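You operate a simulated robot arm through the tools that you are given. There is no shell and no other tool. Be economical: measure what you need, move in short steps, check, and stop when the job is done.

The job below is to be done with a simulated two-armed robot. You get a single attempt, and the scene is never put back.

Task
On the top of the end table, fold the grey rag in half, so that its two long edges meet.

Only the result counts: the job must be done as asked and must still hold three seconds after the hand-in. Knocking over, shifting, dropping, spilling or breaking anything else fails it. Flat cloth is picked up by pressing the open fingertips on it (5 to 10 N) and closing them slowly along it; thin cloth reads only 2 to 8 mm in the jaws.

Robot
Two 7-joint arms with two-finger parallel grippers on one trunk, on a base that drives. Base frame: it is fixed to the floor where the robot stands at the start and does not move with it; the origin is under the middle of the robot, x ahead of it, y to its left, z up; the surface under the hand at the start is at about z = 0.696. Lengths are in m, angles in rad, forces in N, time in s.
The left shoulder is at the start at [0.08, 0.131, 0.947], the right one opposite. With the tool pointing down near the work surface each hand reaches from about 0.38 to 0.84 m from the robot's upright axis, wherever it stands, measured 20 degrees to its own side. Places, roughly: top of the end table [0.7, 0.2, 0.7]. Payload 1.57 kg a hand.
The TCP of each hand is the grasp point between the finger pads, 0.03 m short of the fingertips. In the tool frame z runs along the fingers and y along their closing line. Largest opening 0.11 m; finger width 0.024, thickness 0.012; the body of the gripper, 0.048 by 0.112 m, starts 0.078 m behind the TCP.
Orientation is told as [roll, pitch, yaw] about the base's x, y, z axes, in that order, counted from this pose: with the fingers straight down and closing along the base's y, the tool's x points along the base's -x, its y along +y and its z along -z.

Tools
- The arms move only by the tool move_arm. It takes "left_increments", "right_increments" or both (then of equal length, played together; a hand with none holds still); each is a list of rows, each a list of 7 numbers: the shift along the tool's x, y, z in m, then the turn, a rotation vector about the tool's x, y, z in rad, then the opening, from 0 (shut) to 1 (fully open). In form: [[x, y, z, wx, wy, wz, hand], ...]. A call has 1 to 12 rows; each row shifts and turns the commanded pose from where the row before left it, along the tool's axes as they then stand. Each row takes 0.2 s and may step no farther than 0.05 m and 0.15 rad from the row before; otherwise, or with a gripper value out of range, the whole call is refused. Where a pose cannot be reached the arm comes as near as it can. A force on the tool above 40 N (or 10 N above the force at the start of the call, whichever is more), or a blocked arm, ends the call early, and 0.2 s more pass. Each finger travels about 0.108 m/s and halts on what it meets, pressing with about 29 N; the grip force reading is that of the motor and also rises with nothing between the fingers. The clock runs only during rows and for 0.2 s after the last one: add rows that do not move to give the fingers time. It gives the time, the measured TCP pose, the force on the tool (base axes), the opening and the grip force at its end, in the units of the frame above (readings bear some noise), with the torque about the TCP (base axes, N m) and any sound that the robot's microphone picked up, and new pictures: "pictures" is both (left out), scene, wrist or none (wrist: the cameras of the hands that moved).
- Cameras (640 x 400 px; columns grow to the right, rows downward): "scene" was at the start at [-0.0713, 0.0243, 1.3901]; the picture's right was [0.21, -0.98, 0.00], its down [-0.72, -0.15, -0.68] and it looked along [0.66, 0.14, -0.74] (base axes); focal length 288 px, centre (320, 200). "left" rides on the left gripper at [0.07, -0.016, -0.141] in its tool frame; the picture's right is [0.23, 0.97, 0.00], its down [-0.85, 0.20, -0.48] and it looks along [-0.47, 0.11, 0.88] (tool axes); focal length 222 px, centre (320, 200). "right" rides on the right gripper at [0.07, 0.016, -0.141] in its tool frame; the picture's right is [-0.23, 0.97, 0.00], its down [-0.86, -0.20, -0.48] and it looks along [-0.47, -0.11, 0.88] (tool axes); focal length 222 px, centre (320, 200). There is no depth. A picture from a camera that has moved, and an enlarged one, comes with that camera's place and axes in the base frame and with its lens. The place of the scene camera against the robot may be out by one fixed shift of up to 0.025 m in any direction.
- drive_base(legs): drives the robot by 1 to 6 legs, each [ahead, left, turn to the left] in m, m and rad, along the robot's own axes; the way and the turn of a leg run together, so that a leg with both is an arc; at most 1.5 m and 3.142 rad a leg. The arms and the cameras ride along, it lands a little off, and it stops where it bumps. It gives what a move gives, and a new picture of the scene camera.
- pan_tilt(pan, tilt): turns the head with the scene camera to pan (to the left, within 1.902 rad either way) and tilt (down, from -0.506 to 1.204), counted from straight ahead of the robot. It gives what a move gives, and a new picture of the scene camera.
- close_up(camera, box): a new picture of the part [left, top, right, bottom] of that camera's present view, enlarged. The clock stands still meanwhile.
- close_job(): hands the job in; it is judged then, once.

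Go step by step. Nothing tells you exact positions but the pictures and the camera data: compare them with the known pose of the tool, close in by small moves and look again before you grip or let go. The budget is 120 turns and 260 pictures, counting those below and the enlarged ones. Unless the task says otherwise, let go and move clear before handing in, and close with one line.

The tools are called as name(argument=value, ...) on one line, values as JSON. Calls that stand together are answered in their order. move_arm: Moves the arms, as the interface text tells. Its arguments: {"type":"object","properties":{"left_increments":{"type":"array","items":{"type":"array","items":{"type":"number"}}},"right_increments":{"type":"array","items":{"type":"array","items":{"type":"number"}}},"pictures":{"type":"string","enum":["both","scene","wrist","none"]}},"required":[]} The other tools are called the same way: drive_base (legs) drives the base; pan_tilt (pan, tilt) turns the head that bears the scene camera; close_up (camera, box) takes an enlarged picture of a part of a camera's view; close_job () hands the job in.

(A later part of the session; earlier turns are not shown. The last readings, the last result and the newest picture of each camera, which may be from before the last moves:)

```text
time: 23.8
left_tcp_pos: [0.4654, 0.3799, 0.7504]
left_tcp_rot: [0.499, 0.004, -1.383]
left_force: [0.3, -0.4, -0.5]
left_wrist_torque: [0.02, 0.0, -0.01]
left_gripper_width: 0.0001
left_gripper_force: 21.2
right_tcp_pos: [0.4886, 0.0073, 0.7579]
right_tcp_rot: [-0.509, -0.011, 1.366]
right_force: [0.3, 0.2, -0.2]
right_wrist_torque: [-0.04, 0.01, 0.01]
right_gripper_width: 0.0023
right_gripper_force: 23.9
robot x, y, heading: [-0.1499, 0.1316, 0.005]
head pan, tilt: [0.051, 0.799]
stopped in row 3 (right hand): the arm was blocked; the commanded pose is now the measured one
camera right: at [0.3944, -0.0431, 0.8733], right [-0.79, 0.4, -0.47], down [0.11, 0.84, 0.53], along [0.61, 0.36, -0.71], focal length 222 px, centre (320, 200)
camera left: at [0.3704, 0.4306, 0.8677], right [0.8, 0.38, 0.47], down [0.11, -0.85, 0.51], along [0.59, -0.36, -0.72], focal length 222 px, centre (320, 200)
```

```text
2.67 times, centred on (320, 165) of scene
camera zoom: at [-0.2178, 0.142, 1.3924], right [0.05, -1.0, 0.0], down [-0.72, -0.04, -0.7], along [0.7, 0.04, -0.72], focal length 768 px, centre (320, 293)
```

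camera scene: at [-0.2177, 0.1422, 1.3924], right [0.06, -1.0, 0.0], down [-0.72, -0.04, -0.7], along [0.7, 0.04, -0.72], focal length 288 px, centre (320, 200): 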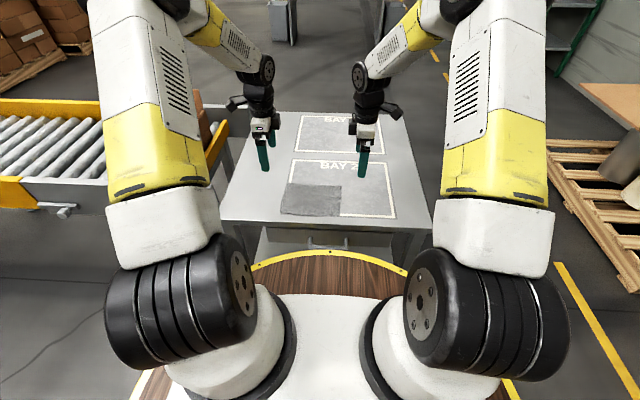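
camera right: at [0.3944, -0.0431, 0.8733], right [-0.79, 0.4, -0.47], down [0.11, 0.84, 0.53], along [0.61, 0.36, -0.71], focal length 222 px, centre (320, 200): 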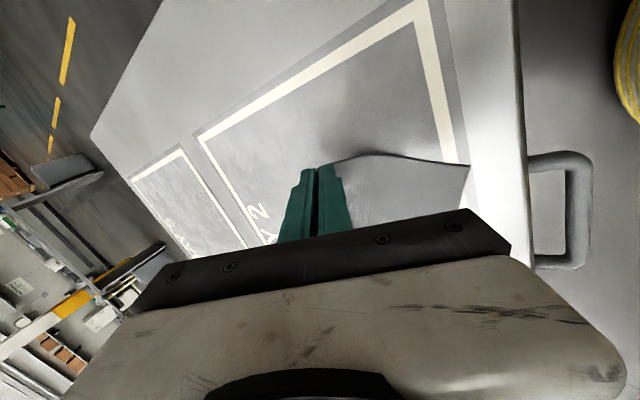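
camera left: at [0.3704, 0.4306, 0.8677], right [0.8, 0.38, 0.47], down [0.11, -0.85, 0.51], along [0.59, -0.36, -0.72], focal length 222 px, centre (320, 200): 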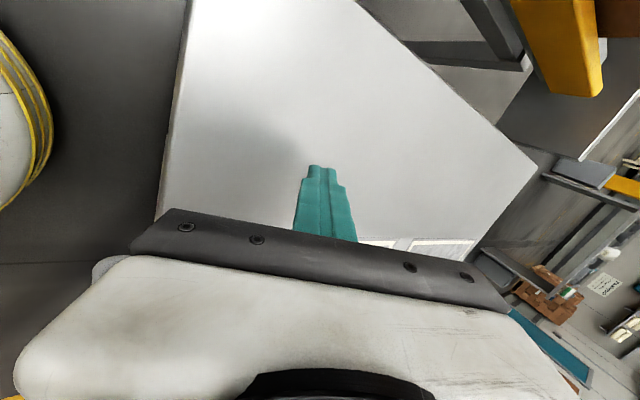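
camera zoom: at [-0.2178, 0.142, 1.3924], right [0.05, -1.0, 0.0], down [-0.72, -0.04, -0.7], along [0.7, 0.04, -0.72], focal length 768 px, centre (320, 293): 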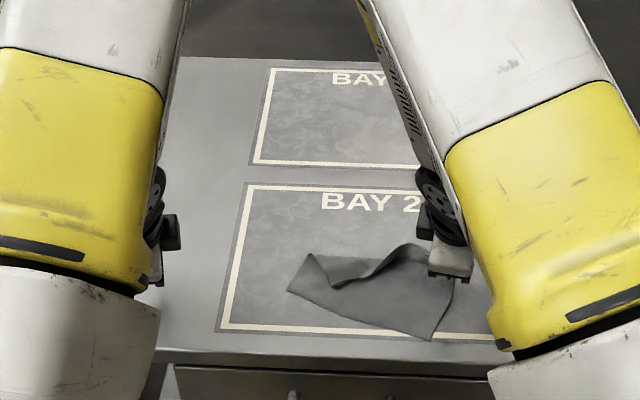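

Nothing else was disturbed. The right hand still holds corner A, and corner B has flopped over near D, so I first clear the left arm. Then I inspect the cloth closely.

move_arm(left_increments=[[0, 0, -0.04, 0, 0, 0, 0.3], [0.03, 0, -0.03, 0, 0, 0, 0.3], [0.03, 0, -0.02, 0, 0, 0, 0.3], [0.03, 0, 0, 0, 0, 0, 0.3]], pictures="none")

close_up(camera="right", box=[280, 110, 480, 235])

close_up(camera="scene", box=[280, 160, 392, 230])

```text
time: 24.8
left_tcp_pos: [0.4051, 0.4575, 0.8306]
left_tcp_rot: [0.498, 0.003, -1.386]
left_force: [0.1, -0.5, 0.2]
left_wrist_torque: [0.05, -0.02, 0.02]
left_gripper_width: 0.0333
left_gripper_force: 0.0
right_tcp_pos: [0.4902, 0.0073, 0.7576]
right_tcp_rot: [-0.509, -0.011, 1.365]
right_force: [0.1, 0.0, 0.3]
right_wrist_torque: [0.02, 0.0, 0.04]
right_gripper_width: 0.0026
right_gripper_force: 24.0
robot x, y, heading: [-0.1512, 0.1285, -0.003]
head pan, tilt: [0.051, 0.799]
```

```text
3.20 times, centred on (380, 172) of right
camera zoom: at [0.3942, -0.0436, 0.873], right [-0.79, 0.4, -0.47], down [0.12, 0.84, 0.52], along [0.61, 0.36, -0.71], focal length 711 px, centre (128, 288)
```

zoom: 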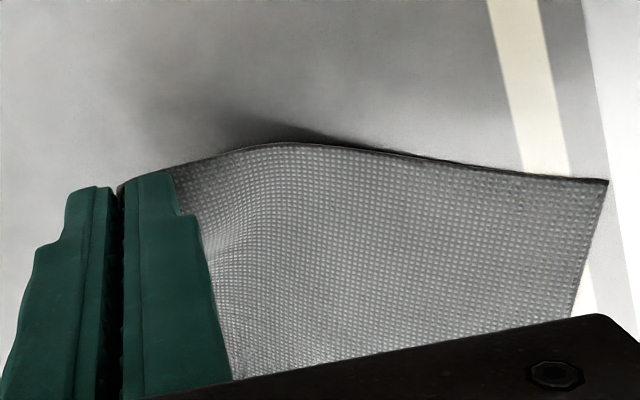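

```text
5.71 times, centred on (336, 195) of scene
camera zoom: at [-0.2176, 0.1418, 1.3924], right [0.05, -1.0, 0.0], down [-0.72, -0.04, -0.7], along [0.7, 0.04, -0.72], focal length 1645 px, centre (229, 229)
```

zoom: 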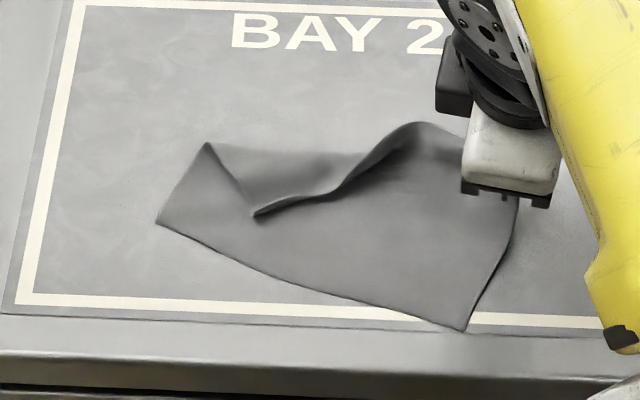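

The right hand holds the edge at A as a single layer. I carry it on alone over the fold line towards C, turning the hand to match the cloth's present heading.

move_arm(right_increments=[[0, 0.0044, -0.0094, 0.035, 0.023, 0.0415, 0], [0, 0.0044, -0.0094, 0.035, 0.023, 0.0415, 0], [0, 0.0044, -0.0094, 0.035, 0.023, 0.0415, 0], [0, 0.0044, -0.0094, 0.035, 0.023, 0.0415, 0], [0, 0.009, -0.0042, 0.0375, 0, 0, 0], [0, 0.009, -0.0042, 0.0375, 0, 0, 0], [0, 0.009, -0.0042, 0.0375, 0, 0, 0], [0, 0.009, -0.0042, 0.0375, 0, 0, 0]], pictures="wrist")

close_up(camera="scene", box=[280, 160, 392, 230])

```text
time: 26.8
left_tcp_pos: [0.4055, 0.4594, 0.8359]
left_tcp_rot: [0.51, 0.001, -1.38]
left_force: [-0.5, -0.2, -0.1]
left_wrist_torque: [0.01, -0.03, 0.03]
left_gripper_width: 0.0331
left_gripper_force: 0.0
right_tcp_pos: [0.4192, 0.0022, 0.7642]
right_tcp_rot: [-0.79, -0.015, 1.121]
right_force: [0.2, 0.4, 0.3]
right_wrist_torque: [0.02, 0.02, 0.01]
right_gripper_width: 0.0025
right_gripper_force: 23.0
robot x, y, heading: [-0.1477, 0.1317, 0.005]
head pan, tilt: [0.051, 0.799]
stopped in row 8 (right hand): the arm was blocked; the commanded pose is now the measured one
camera right: at [0.2876, -0.0114, 0.8512], right [-0.51, 0.51, -0.69], down [0.19, 0.85, 0.49], along [0.84, 0.12, -0.53], focal length 222 px, centre (320, 200)
```

right: 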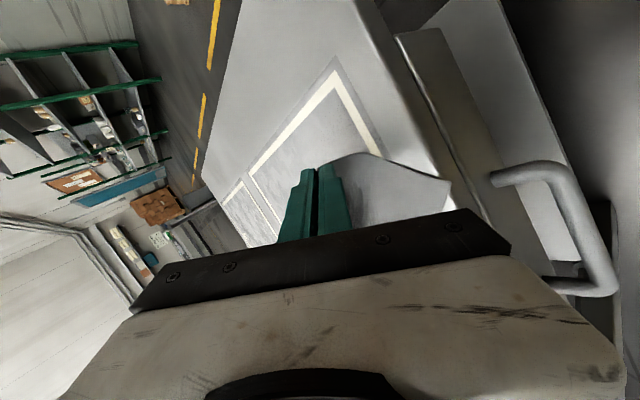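

```text
5.71 times, centred on (336, 195) of scene
camera zoom: at [-0.2177, 0.1422, 1.3924], right [0.05, -1.0, 0.0], down [-0.72, -0.04, -0.7], along [0.7, 0.04, -0.72], focal length 1645 px, centre (229, 229)
```

zoom: 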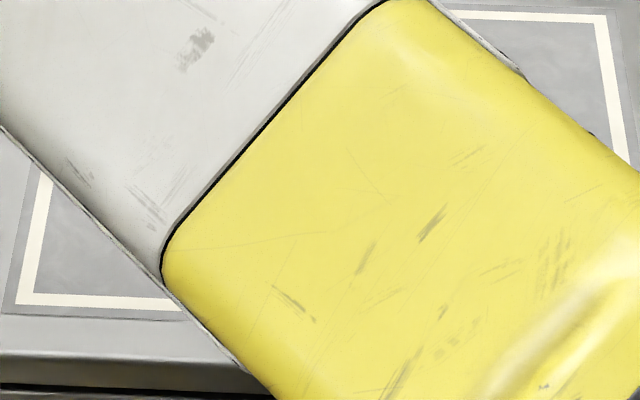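

The right forearm swung inward across the view and was blocked. I look at the whole scene before moving further.

close_up(camera="scene", box=[0, 0, 640, 400])

close_up(camera="right", box=[270, 120, 470, 245])

close_up(camera="left", box=[0, 0, 640, 400])

```text
1.00 times, centred on (320, 200) of scene (not enlarged: the box is as wide or as high as the picture)
camera zoom: at [-0.2177, 0.1422, 1.3924], right [0.05, -1.0, 0.0], down [-0.72, -0.04, -0.7], along [0.7, 0.04, -0.72], focal length 288 px, centre (320, 200)
```

zoom: 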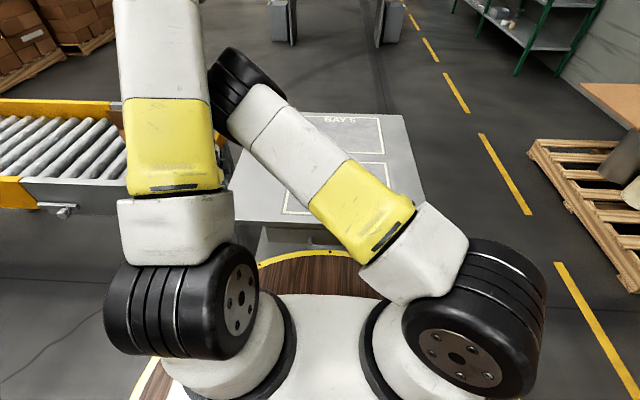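

```text
3.20 times, centred on (370, 182) of right
camera zoom: at [0.2876, -0.0114, 0.8512], right [-0.51, 0.51, -0.69], down [0.19, 0.85, 0.49], along [0.84, 0.12, -0.53], focal length 711 px, centre (160, 256)
```

zoom: 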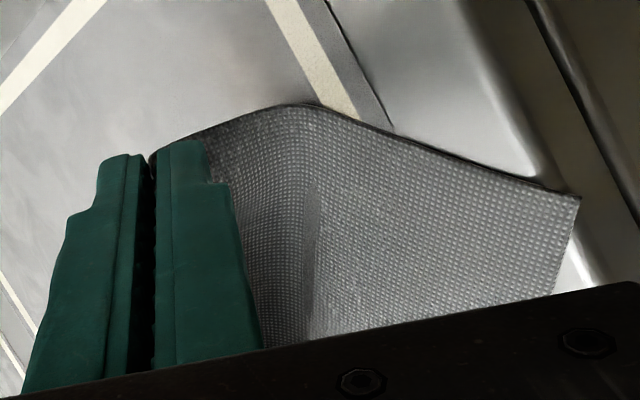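

```text
1.00 times, centred on (320, 200) of left (not enlarged: the box is as wide or as high as the picture)
camera zoom: at [0.3113, 0.5102, 0.9513], right [0.79, 0.38, 0.47], down [0.1, -0.85, 0.51], along [0.6, -0.36, -0.71], focal length 222 px, centre (320, 200)
```

zoom: 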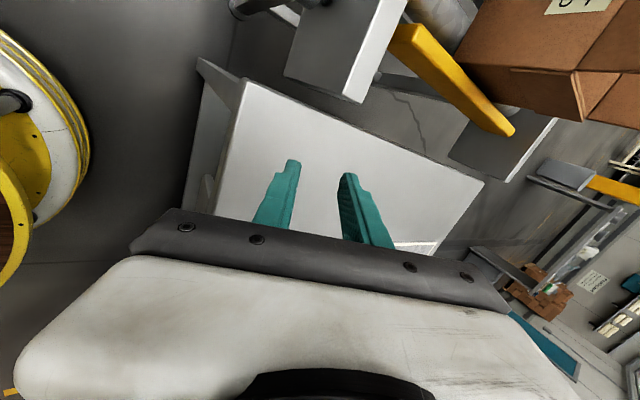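

The right elbow met the left arm, so tilting in this posture doesn't work. I undo the tilt with the fingertips held in place, bringing the elbow back out.

move_arm(right_increments=[[0, -0.0039, 0, -0.13, 0, 0, 0], [0, -0.0039, 0, -0.13, 0, 0, 0], [0, -0.0039, 0, -0.13, 0, 0, 0], [0, -0.0039, 0, -0.13, 0, 0, 0], [0, -0.0039, 0, -0.13, 0, 0, 0], [0, -0.0039, 0, -0.13, 0, 0, 0]], pictures="both")

```text
time: 28.2
left_tcp_pos: [0.4055, 0.4601, 0.8342]
left_tcp_rot: [0.508, 0.001, -1.383]
left_force: [0.3, -0.4, 0.0]
left_wrist_torque: [0.0, -0.01, -0.02]
left_gripper_width: 0.033
left_gripper_force: 0.0
right_tcp_pos: [0.4375, -0.0072, 0.7756]
right_tcp_rot: [-0.008, -0.016, 1.123]
right_force: [-0.4, 0.6, -0.2]
right_wrist_torque: [-0.06, -0.03, -0.03]
right_gripper_width: 0.0024
right_gripper_force: 23.7
robot x, y, heading: [-0.1474, 0.1307, 0.005]
head pan, tilt: [0.051, 0.799]
camera scene: at [-0.2179, 0.1425, 1.3924], right [0.06, -1.0, 0.0], down [-0.72, -0.04, -0.7], along [0.7, 0.04, -0.72], focal length 288 px, centre (320, 200)
camera right: at [0.3906, -0.0611, 0.9156], right [-0.78, 0.63, -0.01], down [0.54, 0.68, 0.49], along [0.31, 0.38, -0.87], focal length 222 px, centre (320, 200)
```

scene: 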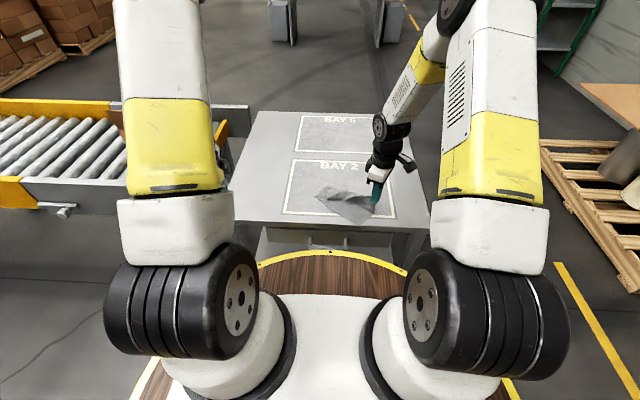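
right: 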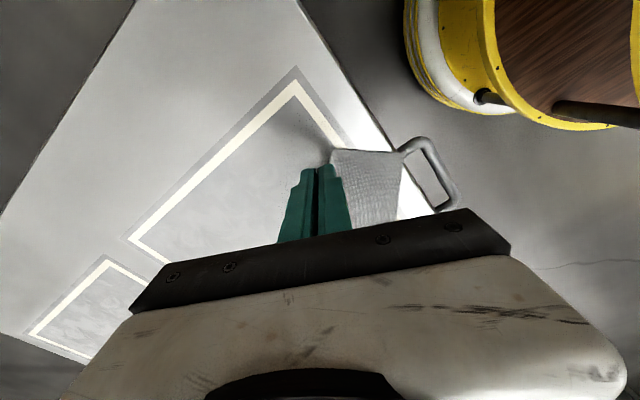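

close_up(camera="scene", box=[290, 165, 410, 240])

close_up(camera="right", box=[280, 110, 440, 210])

```text
5.33 times, centred on (350, 202) of scene
camera zoom: at [-0.2179, 0.1425, 1.3924], right [0.06, -1.0, 0.0], down [-0.72, -0.04, -0.7], along [0.7, 0.04, -0.72], focal length 1535 px, centre (160, 187)
```

zoom: 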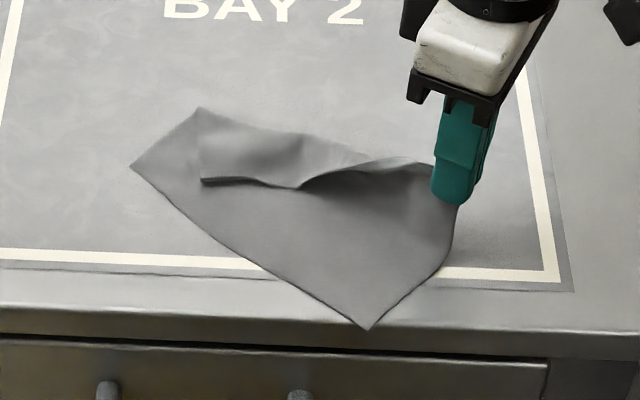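

```text
4.00 times, centred on (360, 160) of right
camera zoom: at [0.3906, -0.0611, 0.9156], right [-0.78, 0.63, -0.01], down [0.54, 0.68, 0.49], along [0.31, 0.38, -0.87], focal length 888 px, centre (160, 360)
```

zoom: 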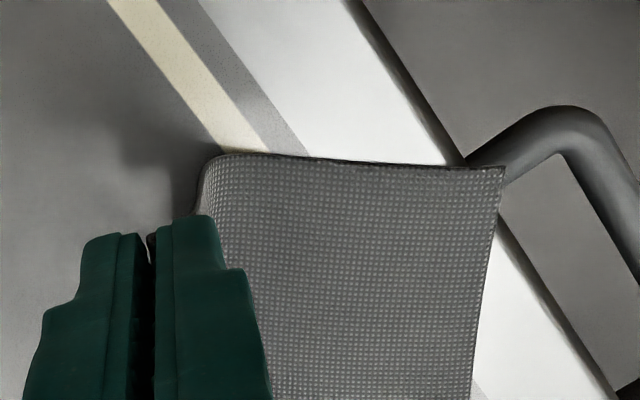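

Corner C now pokes past the table's front edge, so I lower A and draw it ahead (+x), turning the hand. This should pull the rag back onto the table and straighten it.

move_arm(right_increments=[[-0.003, -0.006, 0.015, 0, 0, 0, 0], [-0.004, -0.009, 0.015, 0, 0, -0.04, 0], [-0.005, -0.011, 0.004, 0, 0, -0.04, 0], [-0.0045, -0.011, 0, 0, 0, -0.04, 0], [-0.004, -0.011, 0, 0, 0, -0.04, 0], [-0.0035, -0.0115, 0, 0, 0, -0.04, 0], [-0.003, -0.0115, 0, 0, 0, -0.04, 0], [-0.0025, -0.0118, 0, 0, 0, -0.04, 0], [-0.002, -0.012, 0, 0, 0, -0.04, 0], [-0.0015, -0.012, 0, 0, 0, -0.04, 0], [-0.001, -0.012, 0, 0, 0, -0.04, 0], [0, -0.012, 0, 0, 0, -0.04, 0]], pictures="wrist")

close_up(camera="scene", box=[260, 140, 420, 240])

```text
time: 30.8
left_tcp_pos: [0.4058, 0.4593, 0.8353]
left_tcp_rot: [0.507, 0.001, -1.383]
left_force: [-0.5, -0.9, 0.5]
left_wrist_torque: [0.03, 0.05, 0.01]
left_gripper_width: 0.0332
left_gripper_force: 0.0
right_tcp_pos: [0.5731, -0.0079, 0.7417]
right_tcp_rot: [-0.013, -0.007, 1.56]
right_force: [0.1, -0.3, 0.2]
right_wrist_torque: [-0.03, 0.03, -0.02]
right_gripper_width: 0.0023
right_gripper_force: 23.2
robot x, y, heading: [-0.1486, 0.1309, 0.003]
head pan, tilt: [0.051, 0.799]
camera right: at [0.5555, -0.0765, 0.8833], right [-0.97, 0.24, -0.01], down [0.2, 0.85, 0.49], along [0.13, 0.47, -0.87], focal length 222 px, centre (320, 200)
```

right: 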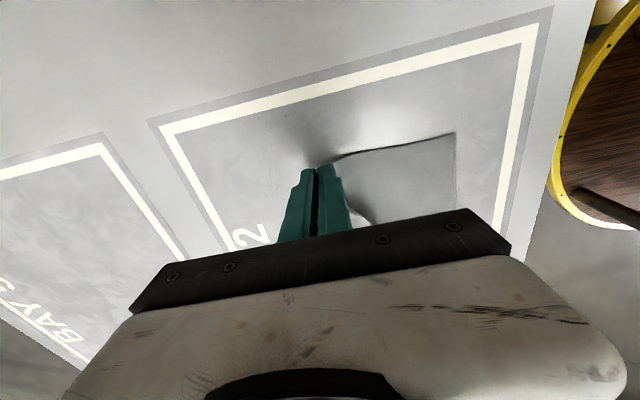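

```text
4.00 times, centred on (340, 190) of scene
camera zoom: at [-0.2177, 0.1421, 1.3924], right [0.05, -1.0, 0.0], down [-0.72, -0.04, -0.7], along [0.7, 0.04, -0.72], focal length 1152 px, centre (240, 240)
```

zoom: 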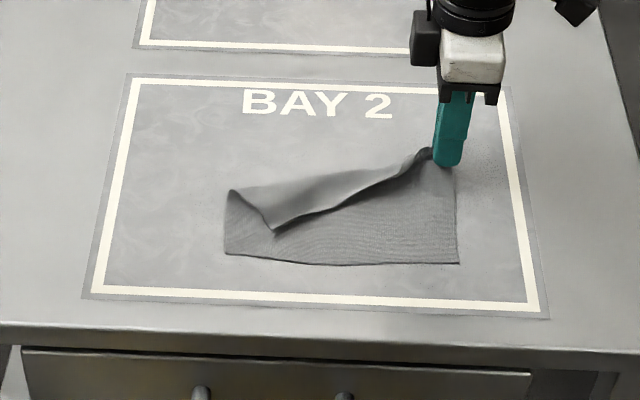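

The rag is now neatly aligned on the table: C≈(0.459,−0.009), D≈(0.459,0.185), with B already folded over. I carry A over towards C with only a slight tilt.

move_arm(right_increments=[[0, 0.0104, -0.0126, 0.035, 0, 0, 0], [0, 0.0104, -0.0126, 0.035, 0, 0, 0], [0, 0.0104, -0.0126, 0.035, 0, 0, 0], [0, 0.0104, -0.0126, 0.035, 0, 0, 0], [0, 0.0126, 0.0018, 0.04, 0, 0, 0], [0, 0.0126, 0.0018, 0.04, 0, 0, 0], [0, 0.0126, 0.0018, 0.04, 0, 0, 0], [0, 0.0126, 0.0018, 0.04, 0, 0, 0]], pictures="wrist")

close_up(camera="scene", box=[260, 140, 420, 240])

```text
time: 32.6
left_tcp_pos: [0.4061, 0.4595, 0.8347]
left_tcp_rot: [0.508, 0.002, -1.382]
left_force: [0.0, 1.0, 0.2]
left_wrist_torque: [0.0, 0.03, 0.0]
left_gripper_width: 0.0328
left_gripper_force: 0.1
right_tcp_pos: [0.4814, -0.0061, 0.7734]
right_tcp_rot: [-0.314, -0.008, 1.56]
right_force: [0.4, -0.7, 0.3]
right_wrist_torque: [0.05, 0.02, -0.03]
right_gripper_width: 0.0024
right_gripper_force: 24.0
robot x, y, heading: [-0.147, 0.1285, 0.002]
head pan, tilt: [0.051, 0.799]
camera right: at [0.4218, -0.0737, 0.9012], right [-0.92, 0.24, -0.3], down [0.05, 0.85, 0.52], along [0.38, 0.47, -0.8], focal length 222 px, centre (320, 200)
```

right: 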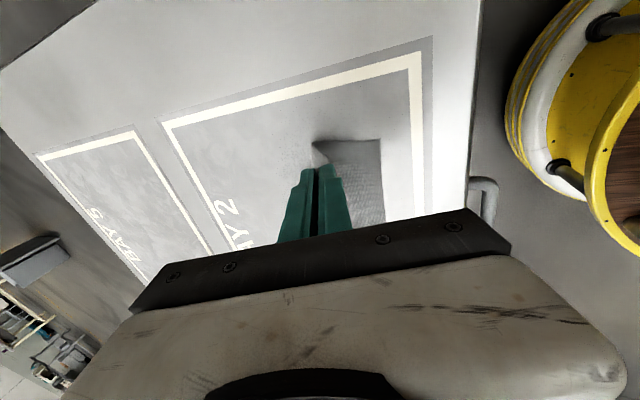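

```text
4.00 times, centred on (340, 190) of scene
camera zoom: at [-0.2176, 0.1419, 1.3924], right [0.05, -1.0, 0.0], down [-0.72, -0.04, -0.7], along [0.7, 0.04, -0.72], focal length 1152 px, centre (240, 240)
```

zoom: 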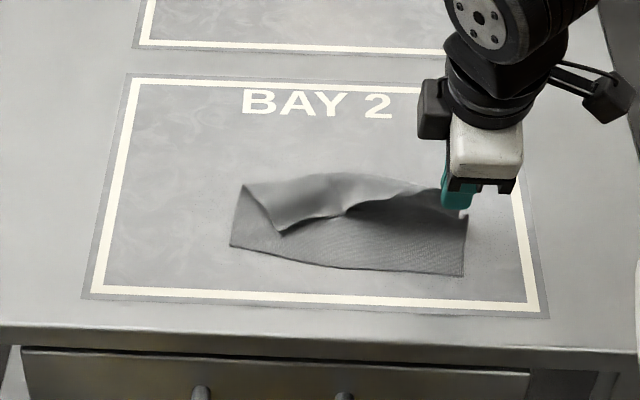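

C has crept to about (0.444,−0.011). I lower A towards it.

move_arm(right_increments=[[0.0006, 0.0087, 0.0056, 0, 0, 0, 0], [0.0006, 0.0087, 0.0056, 0, 0, 0, 0], [0.0006, 0.0087, 0.0056, 0, 0, 0, 0], [0.0006, 0.0087, 0.0056, 0, 0, 0, 0], [0.0006, 0.0087, 0.0056, 0, 0, 0, 0]], pictures="wrist")

close_up(camera="scene", box=[260, 140, 420, 240])

close_up(camera="right", box=[270, 100, 430, 200])

```text
time: 33.8
left_tcp_pos: [0.4046, 0.46, 0.8354]
left_tcp_rot: [0.508, 0.003, -1.382]
left_force: [-0.1, -0.4, -0.2]
left_wrist_torque: [0.01, 0.0, 0.0]
left_gripper_width: 0.033
left_gripper_force: 0.0
right_tcp_pos: [0.4493, -0.0078, 0.732]
right_tcp_rot: [-0.316, -0.009, 1.561]
right_force: [-0.4, 1.1, 0.1]
right_wrist_torque: [0.03, -0.01, -0.03]
right_gripper_width: 0.0025
right_gripper_force: 23.2
robot x, y, heading: [-0.1477, 0.1308, 0.008]
head pan, tilt: [0.051, 0.799]
camera right: at [0.3899, -0.0758, 0.8612], right [-0.92, 0.24, -0.3], down [0.05, 0.85, 0.52], along [0.38, 0.47, -0.8], focal length 222 px, centre (320, 200)
```

right: 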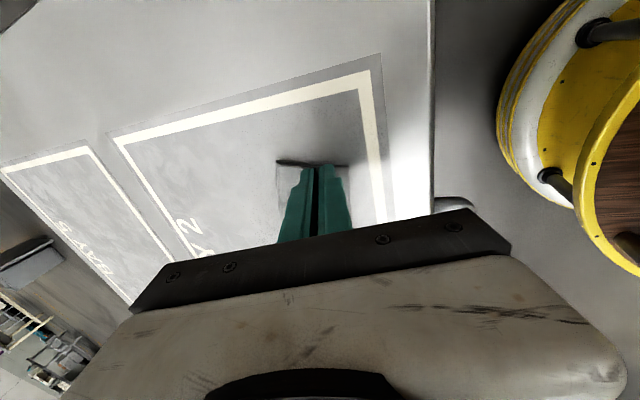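

```text
4.00 times, centred on (340, 190) of scene
camera zoom: at [-0.2177, 0.1421, 1.3924], right [0.05, -1.0, 0.0], down [-0.72, -0.04, -0.7], along [0.7, 0.04, -0.72], focal length 1152 px, centre (240, 240)
```

zoom: 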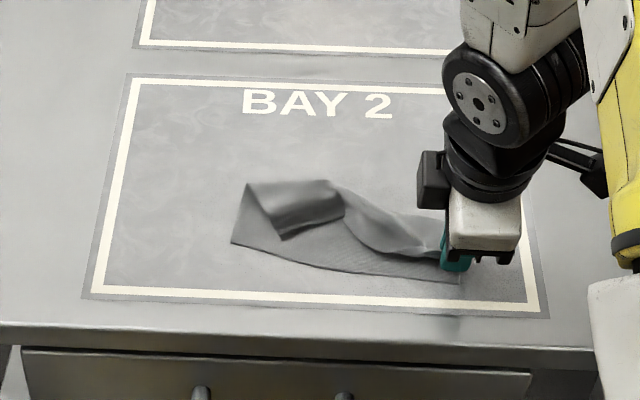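

```text
4.00 times, centred on (350, 150) of right
camera zoom: at [0.3899, -0.0758, 0.8612], right [-0.92, 0.24, -0.3], down [0.05, 0.85, 0.52], along [0.38, 0.47, -0.8], focal length 888 px, centre (200, 400)
```

zoom: 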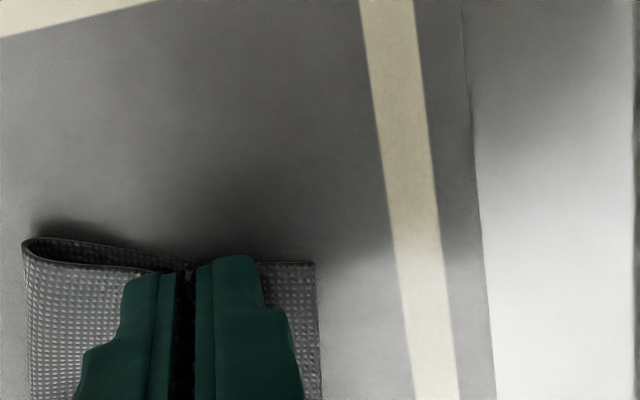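

A lies over the near edge beside C, with the fold behind it. I open gently and withdraw along the fingers.

move_arm(right_increments=[[0, 0, 0, 0, 0, 0, 0.05], [0, 0, 0, 0, 0, 0, 0.1], [0, 0, 0, 0, 0, 0, 0.15], [0, 0, -0.005, 0, 0, 0, 0.2], [0, 0, -0.01, 0, 0, 0, 0.25], [0, 0, -0.02, 0, 0, 0, 0.3], [0, 0, -0.03, 0, 0, 0, 0.3], [0, 0, -0.03, 0, 0, 0, 0.3]], pictures="wrist")

close_up(camera="scene", box=[260, 140, 420, 240])

close_up(camera="right", box=[230, 100, 430, 225])

```text
time: 35.6
left_tcp_pos: [0.4056, 0.4599, 0.8348]
left_tcp_rot: [0.507, 0.001, -1.38]
left_force: [-0.2, -1.0, 0.1]
left_wrist_torque: [0.0, 0.01, -0.04]
left_gripper_width: 0.033
left_gripper_force: 0.1
right_tcp_pos: [0.418, -0.0076, 0.8213]
right_tcp_rot: [-0.314, -0.009, 1.562]
right_force: [0.8, 0.1, -0.1]
right_wrist_torque: [0.0, 0.01, 0.02]
right_gripper_width: 0.0328
right_gripper_force: 0.0
robot x, y, heading: [-0.1505, 0.1311, 0.009]
head pan, tilt: [0.051, 0.799]
camera right: at [0.3595, -0.0755, 0.9515], right [-0.92, 0.24, -0.3], down [0.05, 0.85, 0.52], along [0.38, 0.47, -0.8], focal length 222 px, centre (320, 200)
```

right: 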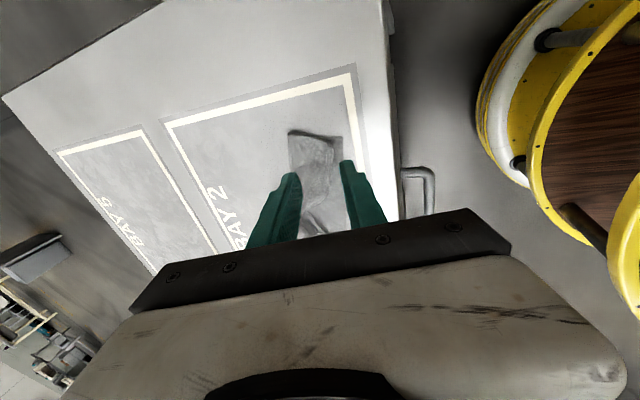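

```text
4.00 times, centred on (340, 190) of scene
camera zoom: at [-0.2174, 0.1422, 1.3924], right [0.06, -1.0, 0.0], down [-0.72, -0.04, -0.7], along [0.7, 0.04, -0.72], focal length 1152 px, centre (240, 240)
```

zoom: 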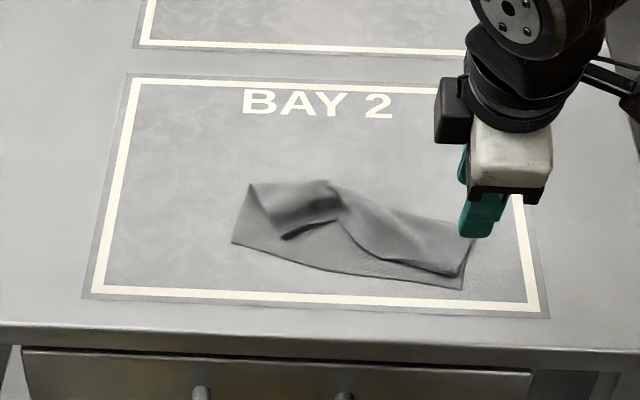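

```text
3.20 times, centred on (330, 162) of right
camera zoom: at [0.3595, -0.0755, 0.9515], right [-0.92, 0.24, -0.3], down [0.05, 0.85, 0.52], along [0.38, 0.47, -0.8], focal length 711 px, centre (288, 320)
```

zoom: 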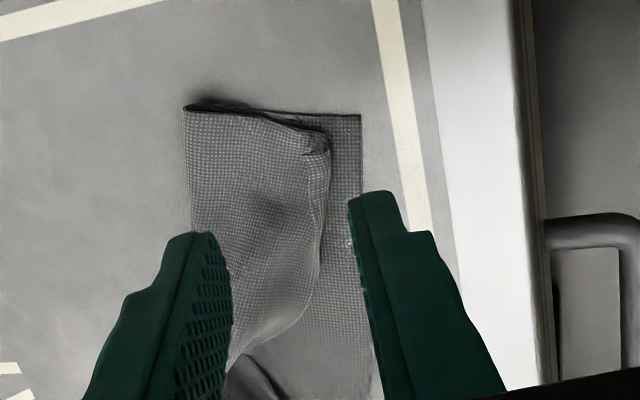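

A has unfolded nicely onto the near edge, about 1 cm short of it. Next I clear the right hand and level and turn the left one, so it can draw corner B outward to D.

move_arm(left_increments=[[0, 0, 0, 0.127, 0, 0, 0.5], [0, 0, 0, 0.127, 0, 0, 0.5], [0, 0, 0, 0.127, 0, 0, 0.5], [0, 0, 0, 0.127, 0, 0, 0.5], [0, 0, 0, 0, 0, -0.146, 0.5], [0, 0, 0, 0, 0, -0.146, 0.5], [0, 0, 0, 0, 0, -0.146, 0.5], [0, 0, 0, 0, 0, -0.146, 0.5], [0, 0, 0, 0, 0, -0.146, 0.5], [0, 0, 0, 0, 0, -0.146, 0.5], [0, 0, 0, 0, 0, -0.146, 0.5], [0, 0, 0, 0, 0, -0.146, 0.5]], right_increments=[[0, 0, -0.02, -0.105, 0, 0, 0.3], [0, 0, -0.02, -0.105, 0, 0, 0.3], [0.02, 0, -0.02, -0.105, 0, 0, 0.3], [0.03, 0, 0, 0, 0, 0, 0.3], [0.04, 0, 0, 0, 0, 0, 0.3], [0.04, 0, 0, 0, 0, 0, 0.3], [0.04, 0, 0, 0, 0, 0, 0.3], [0, 0, 0, 0, 0, 0, 0.3], [0, 0, 0, 0, 0, 0, 0.3], [0, 0, 0, 0, 0, 0, 0.3], [0, 0, 0, 0, 0, 0, 0.3], [0, 0, 0, 0, 0, 0, 0.3]], pictures="scene")

close_up(camera="scene", box=[280, 160, 392, 230])

```text
time: 38.2
left_tcp_pos: [0.4066, 0.4586, 0.8347]
left_tcp_rot: [0.002, 0.002, -0.211]
left_force: [-0.6, 0.2, 0.2]
left_wrist_torque: [-0.01, -0.02, 0.0]
left_gripper_width: 0.0548
left_gripper_force: 0.0
right_tcp_pos: [0.4035, -0.1774, 0.88]
right_tcp_rot: [-0.001, -0.009, 1.561]
right_force: [0.7, 0.9, 0.3]
right_wrist_torque: [0.0, -0.01, -0.02]
right_gripper_width: 0.033
right_gripper_force: 0.0
robot x, y, heading: [-0.1504, 0.1314, 0.005]
head pan, tilt: [0.051, 0.799]
camera scene: at [-0.2177, 0.1421, 1.3924], right [0.05, -1.0, 0.0], down [-0.72, -0.04, -0.7], along [0.7, 0.04, -0.72], focal length 288 px, centre (320, 200)
```

scene: 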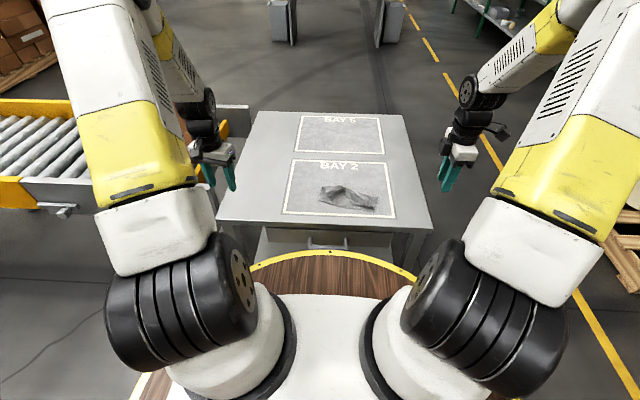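

```text
5.71 times, centred on (336, 195) of scene
camera zoom: at [-0.2177, 0.1421, 1.3924], right [0.05, -1.0, 0.0], down [-0.72, -0.04, -0.7], along [0.7, 0.04, -0.72], focal length 1645 px, centre (229, 229)
```

zoom: 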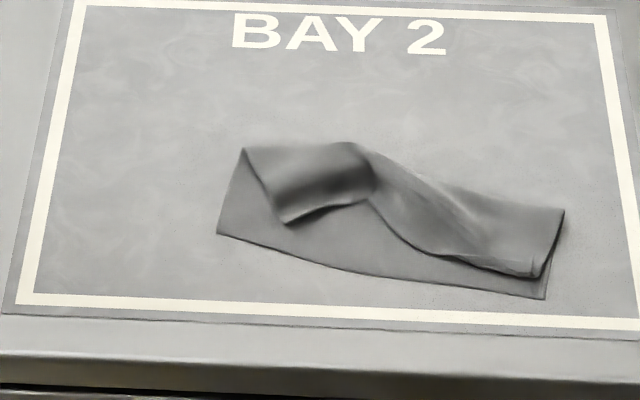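

The cloth is free now. I bring the left hand above B's short edge, turned square to it, to look closely.

move_arm(left_increments=[[-0.0184, -0.0358, 0.0069, 0, 0, 0, 0.3], [-0.0184, -0.0358, 0.0069, 0, 0, 0, 0.3], [-0.0184, -0.0358, 0.0069, 0, 0, 0, 0.3], [-0.0184, -0.0358, 0.0069, 0, 0, 0, 0.3], [-0.0184, -0.0358, 0.0069, 0, 0, 0, 0.3], [-0.0184, -0.0358, 0.0069, 0, 0, 0, 0.3], [-0.0184, -0.0358, 0.0069, 0, 0, 0, 0.3], [-0.0184, -0.0358, 0.0069, 0, 0, 0, 0.3], [0, 0, 0, 0, 0, -0.14, 0.3], [0, 0, 0, 0, 0, -0.14, 0.3], [0, 0, 0, 0, 0, -0.14, 0.3], [0, 0, 0, 0, 0, -0.14, 0.3]], pictures="wrist")

close_up(camera="left", box=[220, 100, 420, 225])

close_up(camera="scene", box=[280, 160, 392, 230])

```text
time: 40.8
left_tcp_pos: [0.4889, 0.1481, 0.778]
left_tcp_rot: [0.003, 0.0, 0.35]
left_force: [-0.7, 1.5, 0.0]
left_wrist_torque: [0.0, -0.02, 0.03]
left_gripper_width: 0.0328
left_gripper_force: 0.1
right_tcp_pos: [0.405, -0.1792, 0.8787]
right_tcp_rot: [0.0, -0.009, 1.561]
right_force: [0.2, -0.2, -0.4]
right_wrist_torque: [0.01, 0.0, 0.0]
right_gripper_width: 0.033
right_gripper_force: 0.1
robot x, y, heading: [-0.1502, 0.1348, 0.003]
head pan, tilt: [0.051, 0.799]
camera left: at [0.4294, 0.1072, 0.921], right [-0.55, 0.84, 0.0], down [0.74, 0.48, 0.48], along [0.4, 0.26, -0.88], focal length 222 px, centre (320, 200)
```

left: 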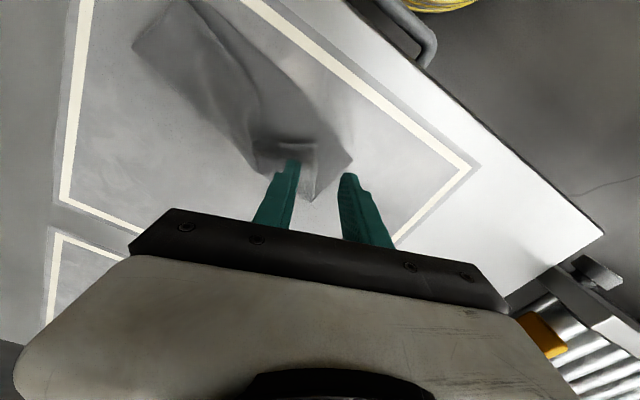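

```text
3.20 times, centred on (320, 162) of left
camera zoom: at [0.4294, 0.1072, 0.921], right [-0.55, 0.84, 0.0], down [0.74, 0.48, 0.48], along [0.4, 0.26, -0.88], focal length 711 px, centre (320, 320)
```

zoom: 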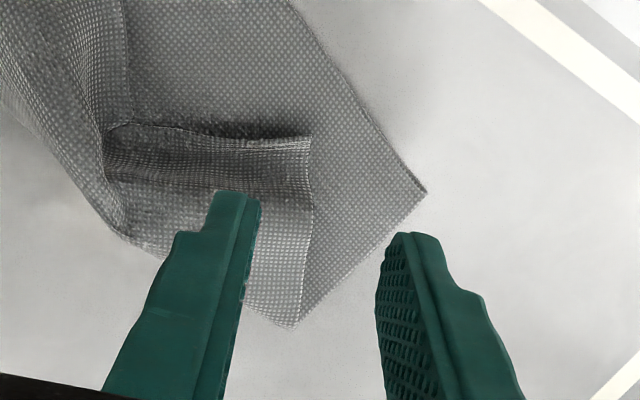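

```text
5.71 times, centred on (336, 195) of scene
camera zoom: at [-0.2176, 0.142, 1.3924], right [0.05, -1.0, 0.0], down [-0.72, -0.04, -0.7], along [0.7, 0.04, -0.72], focal length 1645 px, centre (229, 229)
```

zoom: 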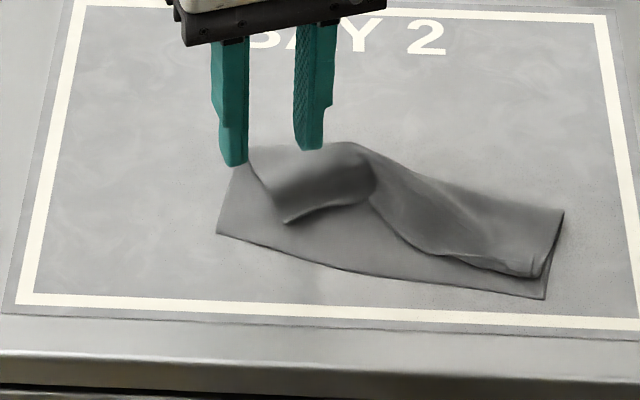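

The view shows B≈(0.476,0.134), D≈(0.472,0.177), with the fingers straddling the flap's short edge. I lower and then close.

move_arm(left_increments=[[0.002, -0.005, 0.015, 0, 0, 0, 0.3], [0.002, 0, 0.015, 0, 0, 0, 0.3], [0, 0, 0.01, 0, 0, 0, 0.3], [0, 0, 0.006, 0, 0, 0, 0.3]], pictures="wrist")

close_up(camera="left", box=[220, 100, 420, 225])

```text
time: 41.8
left_tcp_pos: [0.4868, 0.142, 0.7328]
left_tcp_rot: [0.003, 0.001, 0.348]
left_force: [0.8, -0.1, 0.4]
left_wrist_torque: [0.01, 0.0, 0.04]
left_gripper_width: 0.0328
left_gripper_force: 0.0
right_tcp_pos: [0.4049, -0.1777, 0.8784]
right_tcp_rot: [0.001, -0.009, 1.56]
right_force: [0.6, 0.2, -0.5]
right_wrist_torque: [0.01, 0.0, 0.0]
right_gripper_width: 0.033
right_gripper_force: 0.1
robot x, y, heading: [-0.1502, 0.1317, 0.004]
head pan, tilt: [0.051, 0.799]
camera left: at [0.4265, 0.1016, 0.8748], right [-0.54, 0.84, 0.0], down [0.74, 0.48, 0.48], along [0.4, 0.26, -0.88], focal length 222 px, centre (320, 200)
```

left: 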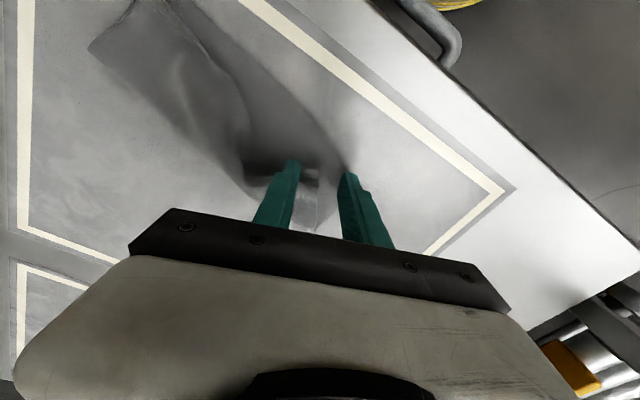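

```text
3.20 times, centred on (320, 162) of left
camera zoom: at [0.4265, 0.1016, 0.8748], right [-0.54, 0.84, 0.0], down [0.74, 0.48, 0.48], along [0.4, 0.26, -0.88], focal length 711 px, centre (320, 320)
```

zoom: 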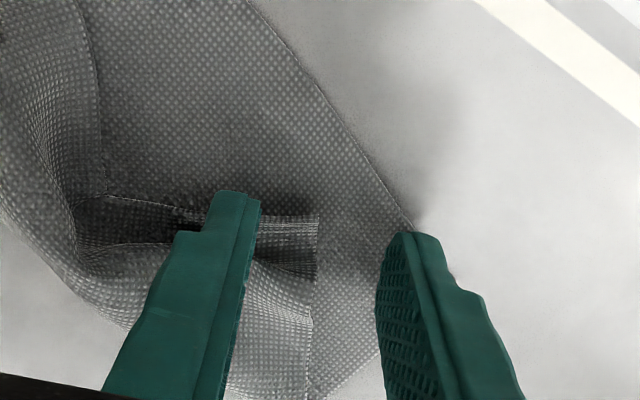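

move_arm(left_increments=[[0, 0, 0.003, 0, 0, 0, 0.3], [0, 0, 0, 0, 0, 0, 0.25], [0, 0, 0, 0, 0, 0, 0.2], [0, 0, 0, 0, 0, 0, 0.15], [0, 0, 0, 0, 0, 0, 0.1], [0, 0, 0, 0, 0, 0, 0.05], [0, 0, 0, 0, 0, 0, 0], [0, 0, 0, 0, 0, 0, 0], [0, 0, 0, 0, 0, 0, 0]], pictures="none")

close_up(camera="left", box=[220, 100, 420, 225])

close_up(camera="scene", box=[280, 160, 392, 230])

```text
time: 43.8
left_tcp_pos: [0.4863, 0.1417, 0.7303]
left_tcp_rot: [0.0, -0.001, 0.346]
left_force: [0.1, -0.3, 5.3]
left_wrist_torque: [0.01, -0.06, -0.01]
left_gripper_width: 0.0022
left_gripper_force: 23.5
right_tcp_pos: [0.4039, -0.1776, 0.879]
right_tcp_rot: [-0.001, -0.01, 1.558]
right_force: [0.1, -0.7, -0.2]
right_wrist_torque: [0.0, 0.04, -0.01]
right_gripper_width: 0.033
right_gripper_force: 0.0
robot x, y, heading: [-0.1514, 0.1274, 0.002]
head pan, tilt: [0.051, 0.799]
```

```text
3.20 times, centred on (320, 162) of left
camera zoom: at [0.4266, 0.1012, 0.8717], right [-0.54, 0.84, 0.0], down [0.74, 0.48, 0.48], along [0.4, 0.26, -0.88], focal length 711 px, centre (320, 320)
```

zoom: 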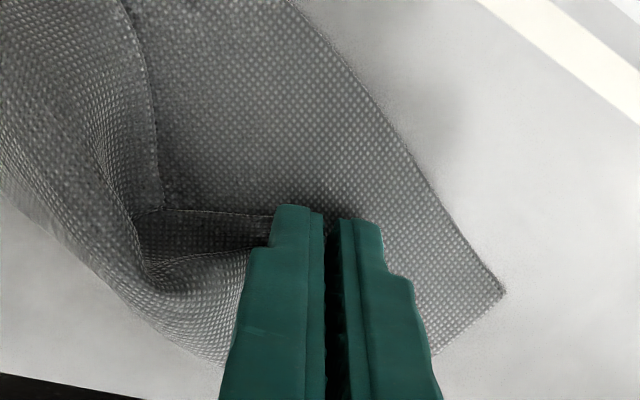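

```text
5.71 times, centred on (336, 195) of scene
camera zoom: at [-0.2178, 0.142, 1.3924], right [0.05, -1.0, 0.0], down [-0.72, -0.04, -0.7], along [0.7, 0.04, -0.72], focal length 1645 px, centre (229, 229)
```

zoom: 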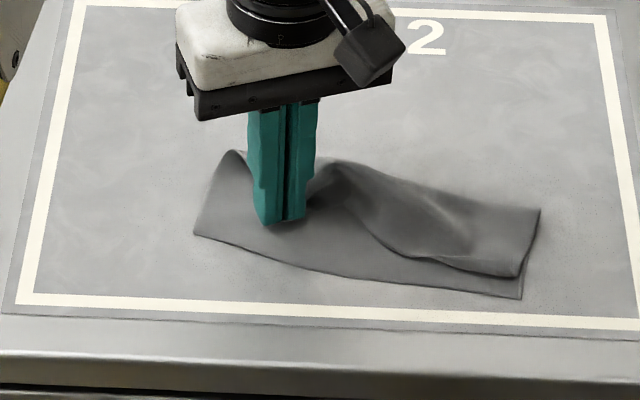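

B's edge is held as a single layer (2.2 mm). I lift slightly, draw it towards D while turning the hand back square to the lower edge, and look before laying.

move_arm(left_increments=[[0, 0, -0.01, 0, 0, 0, 0], [0, 0, -0.01, 0, 0, 0, 0], [-0.0031, 0.0085, 0, 0, 0, 0.14, 0], [-0.0019, 0.0088, 0, 0, 0, 0.14, 0], [-0.0006, 0.009, 0, 0, 0, 0.14, 0], [0.0006, 0.009, 0, 0, 0, 0.14, 0], [0, 0, 0, 0, 0, 0, 0]], pictures="wrist")

close_up(camera="left", box=[160, 60, 480, 260])

close_up(camera="scene", box=[280, 160, 392, 230])

```text
time: 45.4
left_tcp_pos: [0.487, 0.1781, 0.7504]
left_tcp_rot: [0.002, 0.002, -0.215]
left_force: [1.1, -0.4, 0.2]
left_wrist_torque: [0.04, -0.02, 0.05]
left_gripper_width: 0.002
left_gripper_force: 24.0
right_tcp_pos: [0.405, -0.1794, 0.8796]
right_tcp_rot: [-0.002, -0.009, 1.561]
right_force: [-0.7, 0.1, 0.6]
right_wrist_torque: [0.0, -0.03, 0.04]
right_gripper_width: 0.0329
right_gripper_force: 0.0
robot x, y, heading: [-0.1505, 0.1287, 0.004]
head pan, tilt: [0.051, 0.799]
camera left: at [0.4158, 0.1752, 0.8921], right [-0.01, 1.0, 0.0], down [0.88, 0.01, 0.48], along [0.48, 0.01, -0.88], focal length 222 px, centre (320, 200)
```

left: 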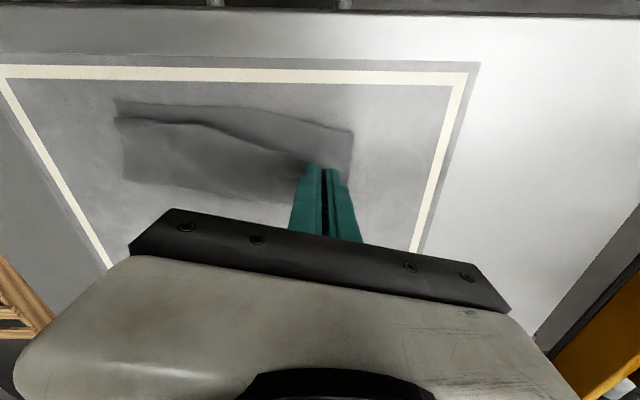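

```text
2.00 times, centred on (320, 160) of left
camera zoom: at [0.4158, 0.1752, 0.8921], right [-0.01, 1.0, 0.0], down [0.88, 0.01, 0.48], along [0.48, 0.01, -0.88], focal length 444 px, centre (320, 280)
```

zoom: 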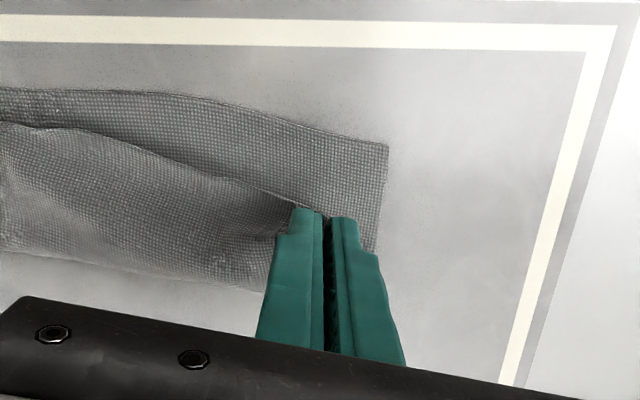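

```text
5.71 times, centred on (336, 195) of scene
camera zoom: at [-0.2177, 0.142, 1.3924], right [0.05, -1.0, 0.0], down [-0.72, -0.04, -0.7], along [0.7, 0.04, -0.72], focal length 1645 px, centre (229, 229)
```

zoom: 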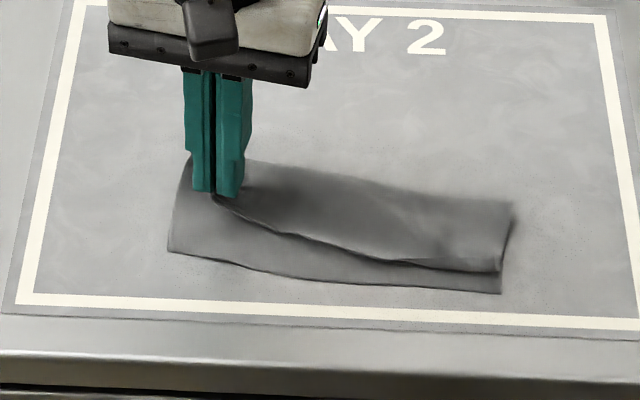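

The upper layer has straightened out. I bring B the last bit to D and lower it.

move_arm(left_increments=[[0.007, 0.0023, 0, 0, 0, 0, 0], [0.007, 0.0023, 0.003, 0, 0, 0, 0], [0.0065, 0.0022, 0.006, 0, 0, 0, 0], [0, 0, 0.007, 0, 0, 0, 0]], pictures="none")

close_up(camera="left", box=[160, 60, 480, 260])

close_up(camera="scene", box=[280, 160, 392, 230])

```text
time: 46.4
left_tcp_pos: [0.4686, 0.1913, 0.7337]
left_tcp_rot: [0.002, 0.002, -0.212]
left_force: [-0.3, 0.3, 0.1]
left_wrist_torque: [-0.01, -0.02, 0.01]
left_gripper_width: 0.0021
left_gripper_force: 23.6
right_tcp_pos: [0.4055, -0.1783, 0.8787]
right_tcp_rot: [0.002, -0.008, 1.56]
right_force: [-1.1, 0.6, 0.3]
right_wrist_torque: [0.02, 0.02, -0.02]
right_gripper_width: 0.0328
right_gripper_force: 0.1
robot x, y, heading: [-0.1503, 0.128, 0.002]
head pan, tilt: [0.051, 0.799]
```

```text
2.00 times, centred on (320, 160) of left
camera zoom: at [0.397, 0.187, 0.8761], right [-0.02, 1.0, 0.0], down [0.88, 0.01, 0.48], along [0.48, 0.01, -0.88], focal length 444 px, centre (320, 280)
```

zoom: 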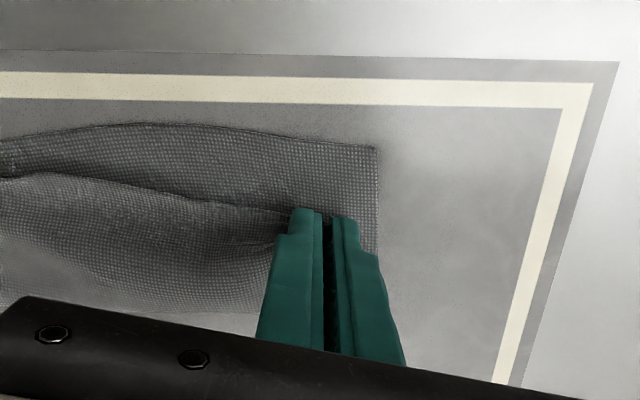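

```text
5.71 times, centred on (336, 195) of scene
camera zoom: at [-0.2177, 0.142, 1.3924], right [0.05, -1.0, 0.0], down [-0.72, -0.04, -0.7], along [0.7, 0.04, -0.72], focal length 1645 px, centre (229, 229)
```

zoom: 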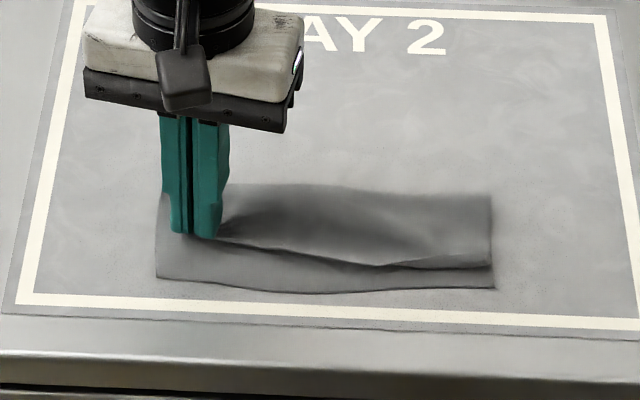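

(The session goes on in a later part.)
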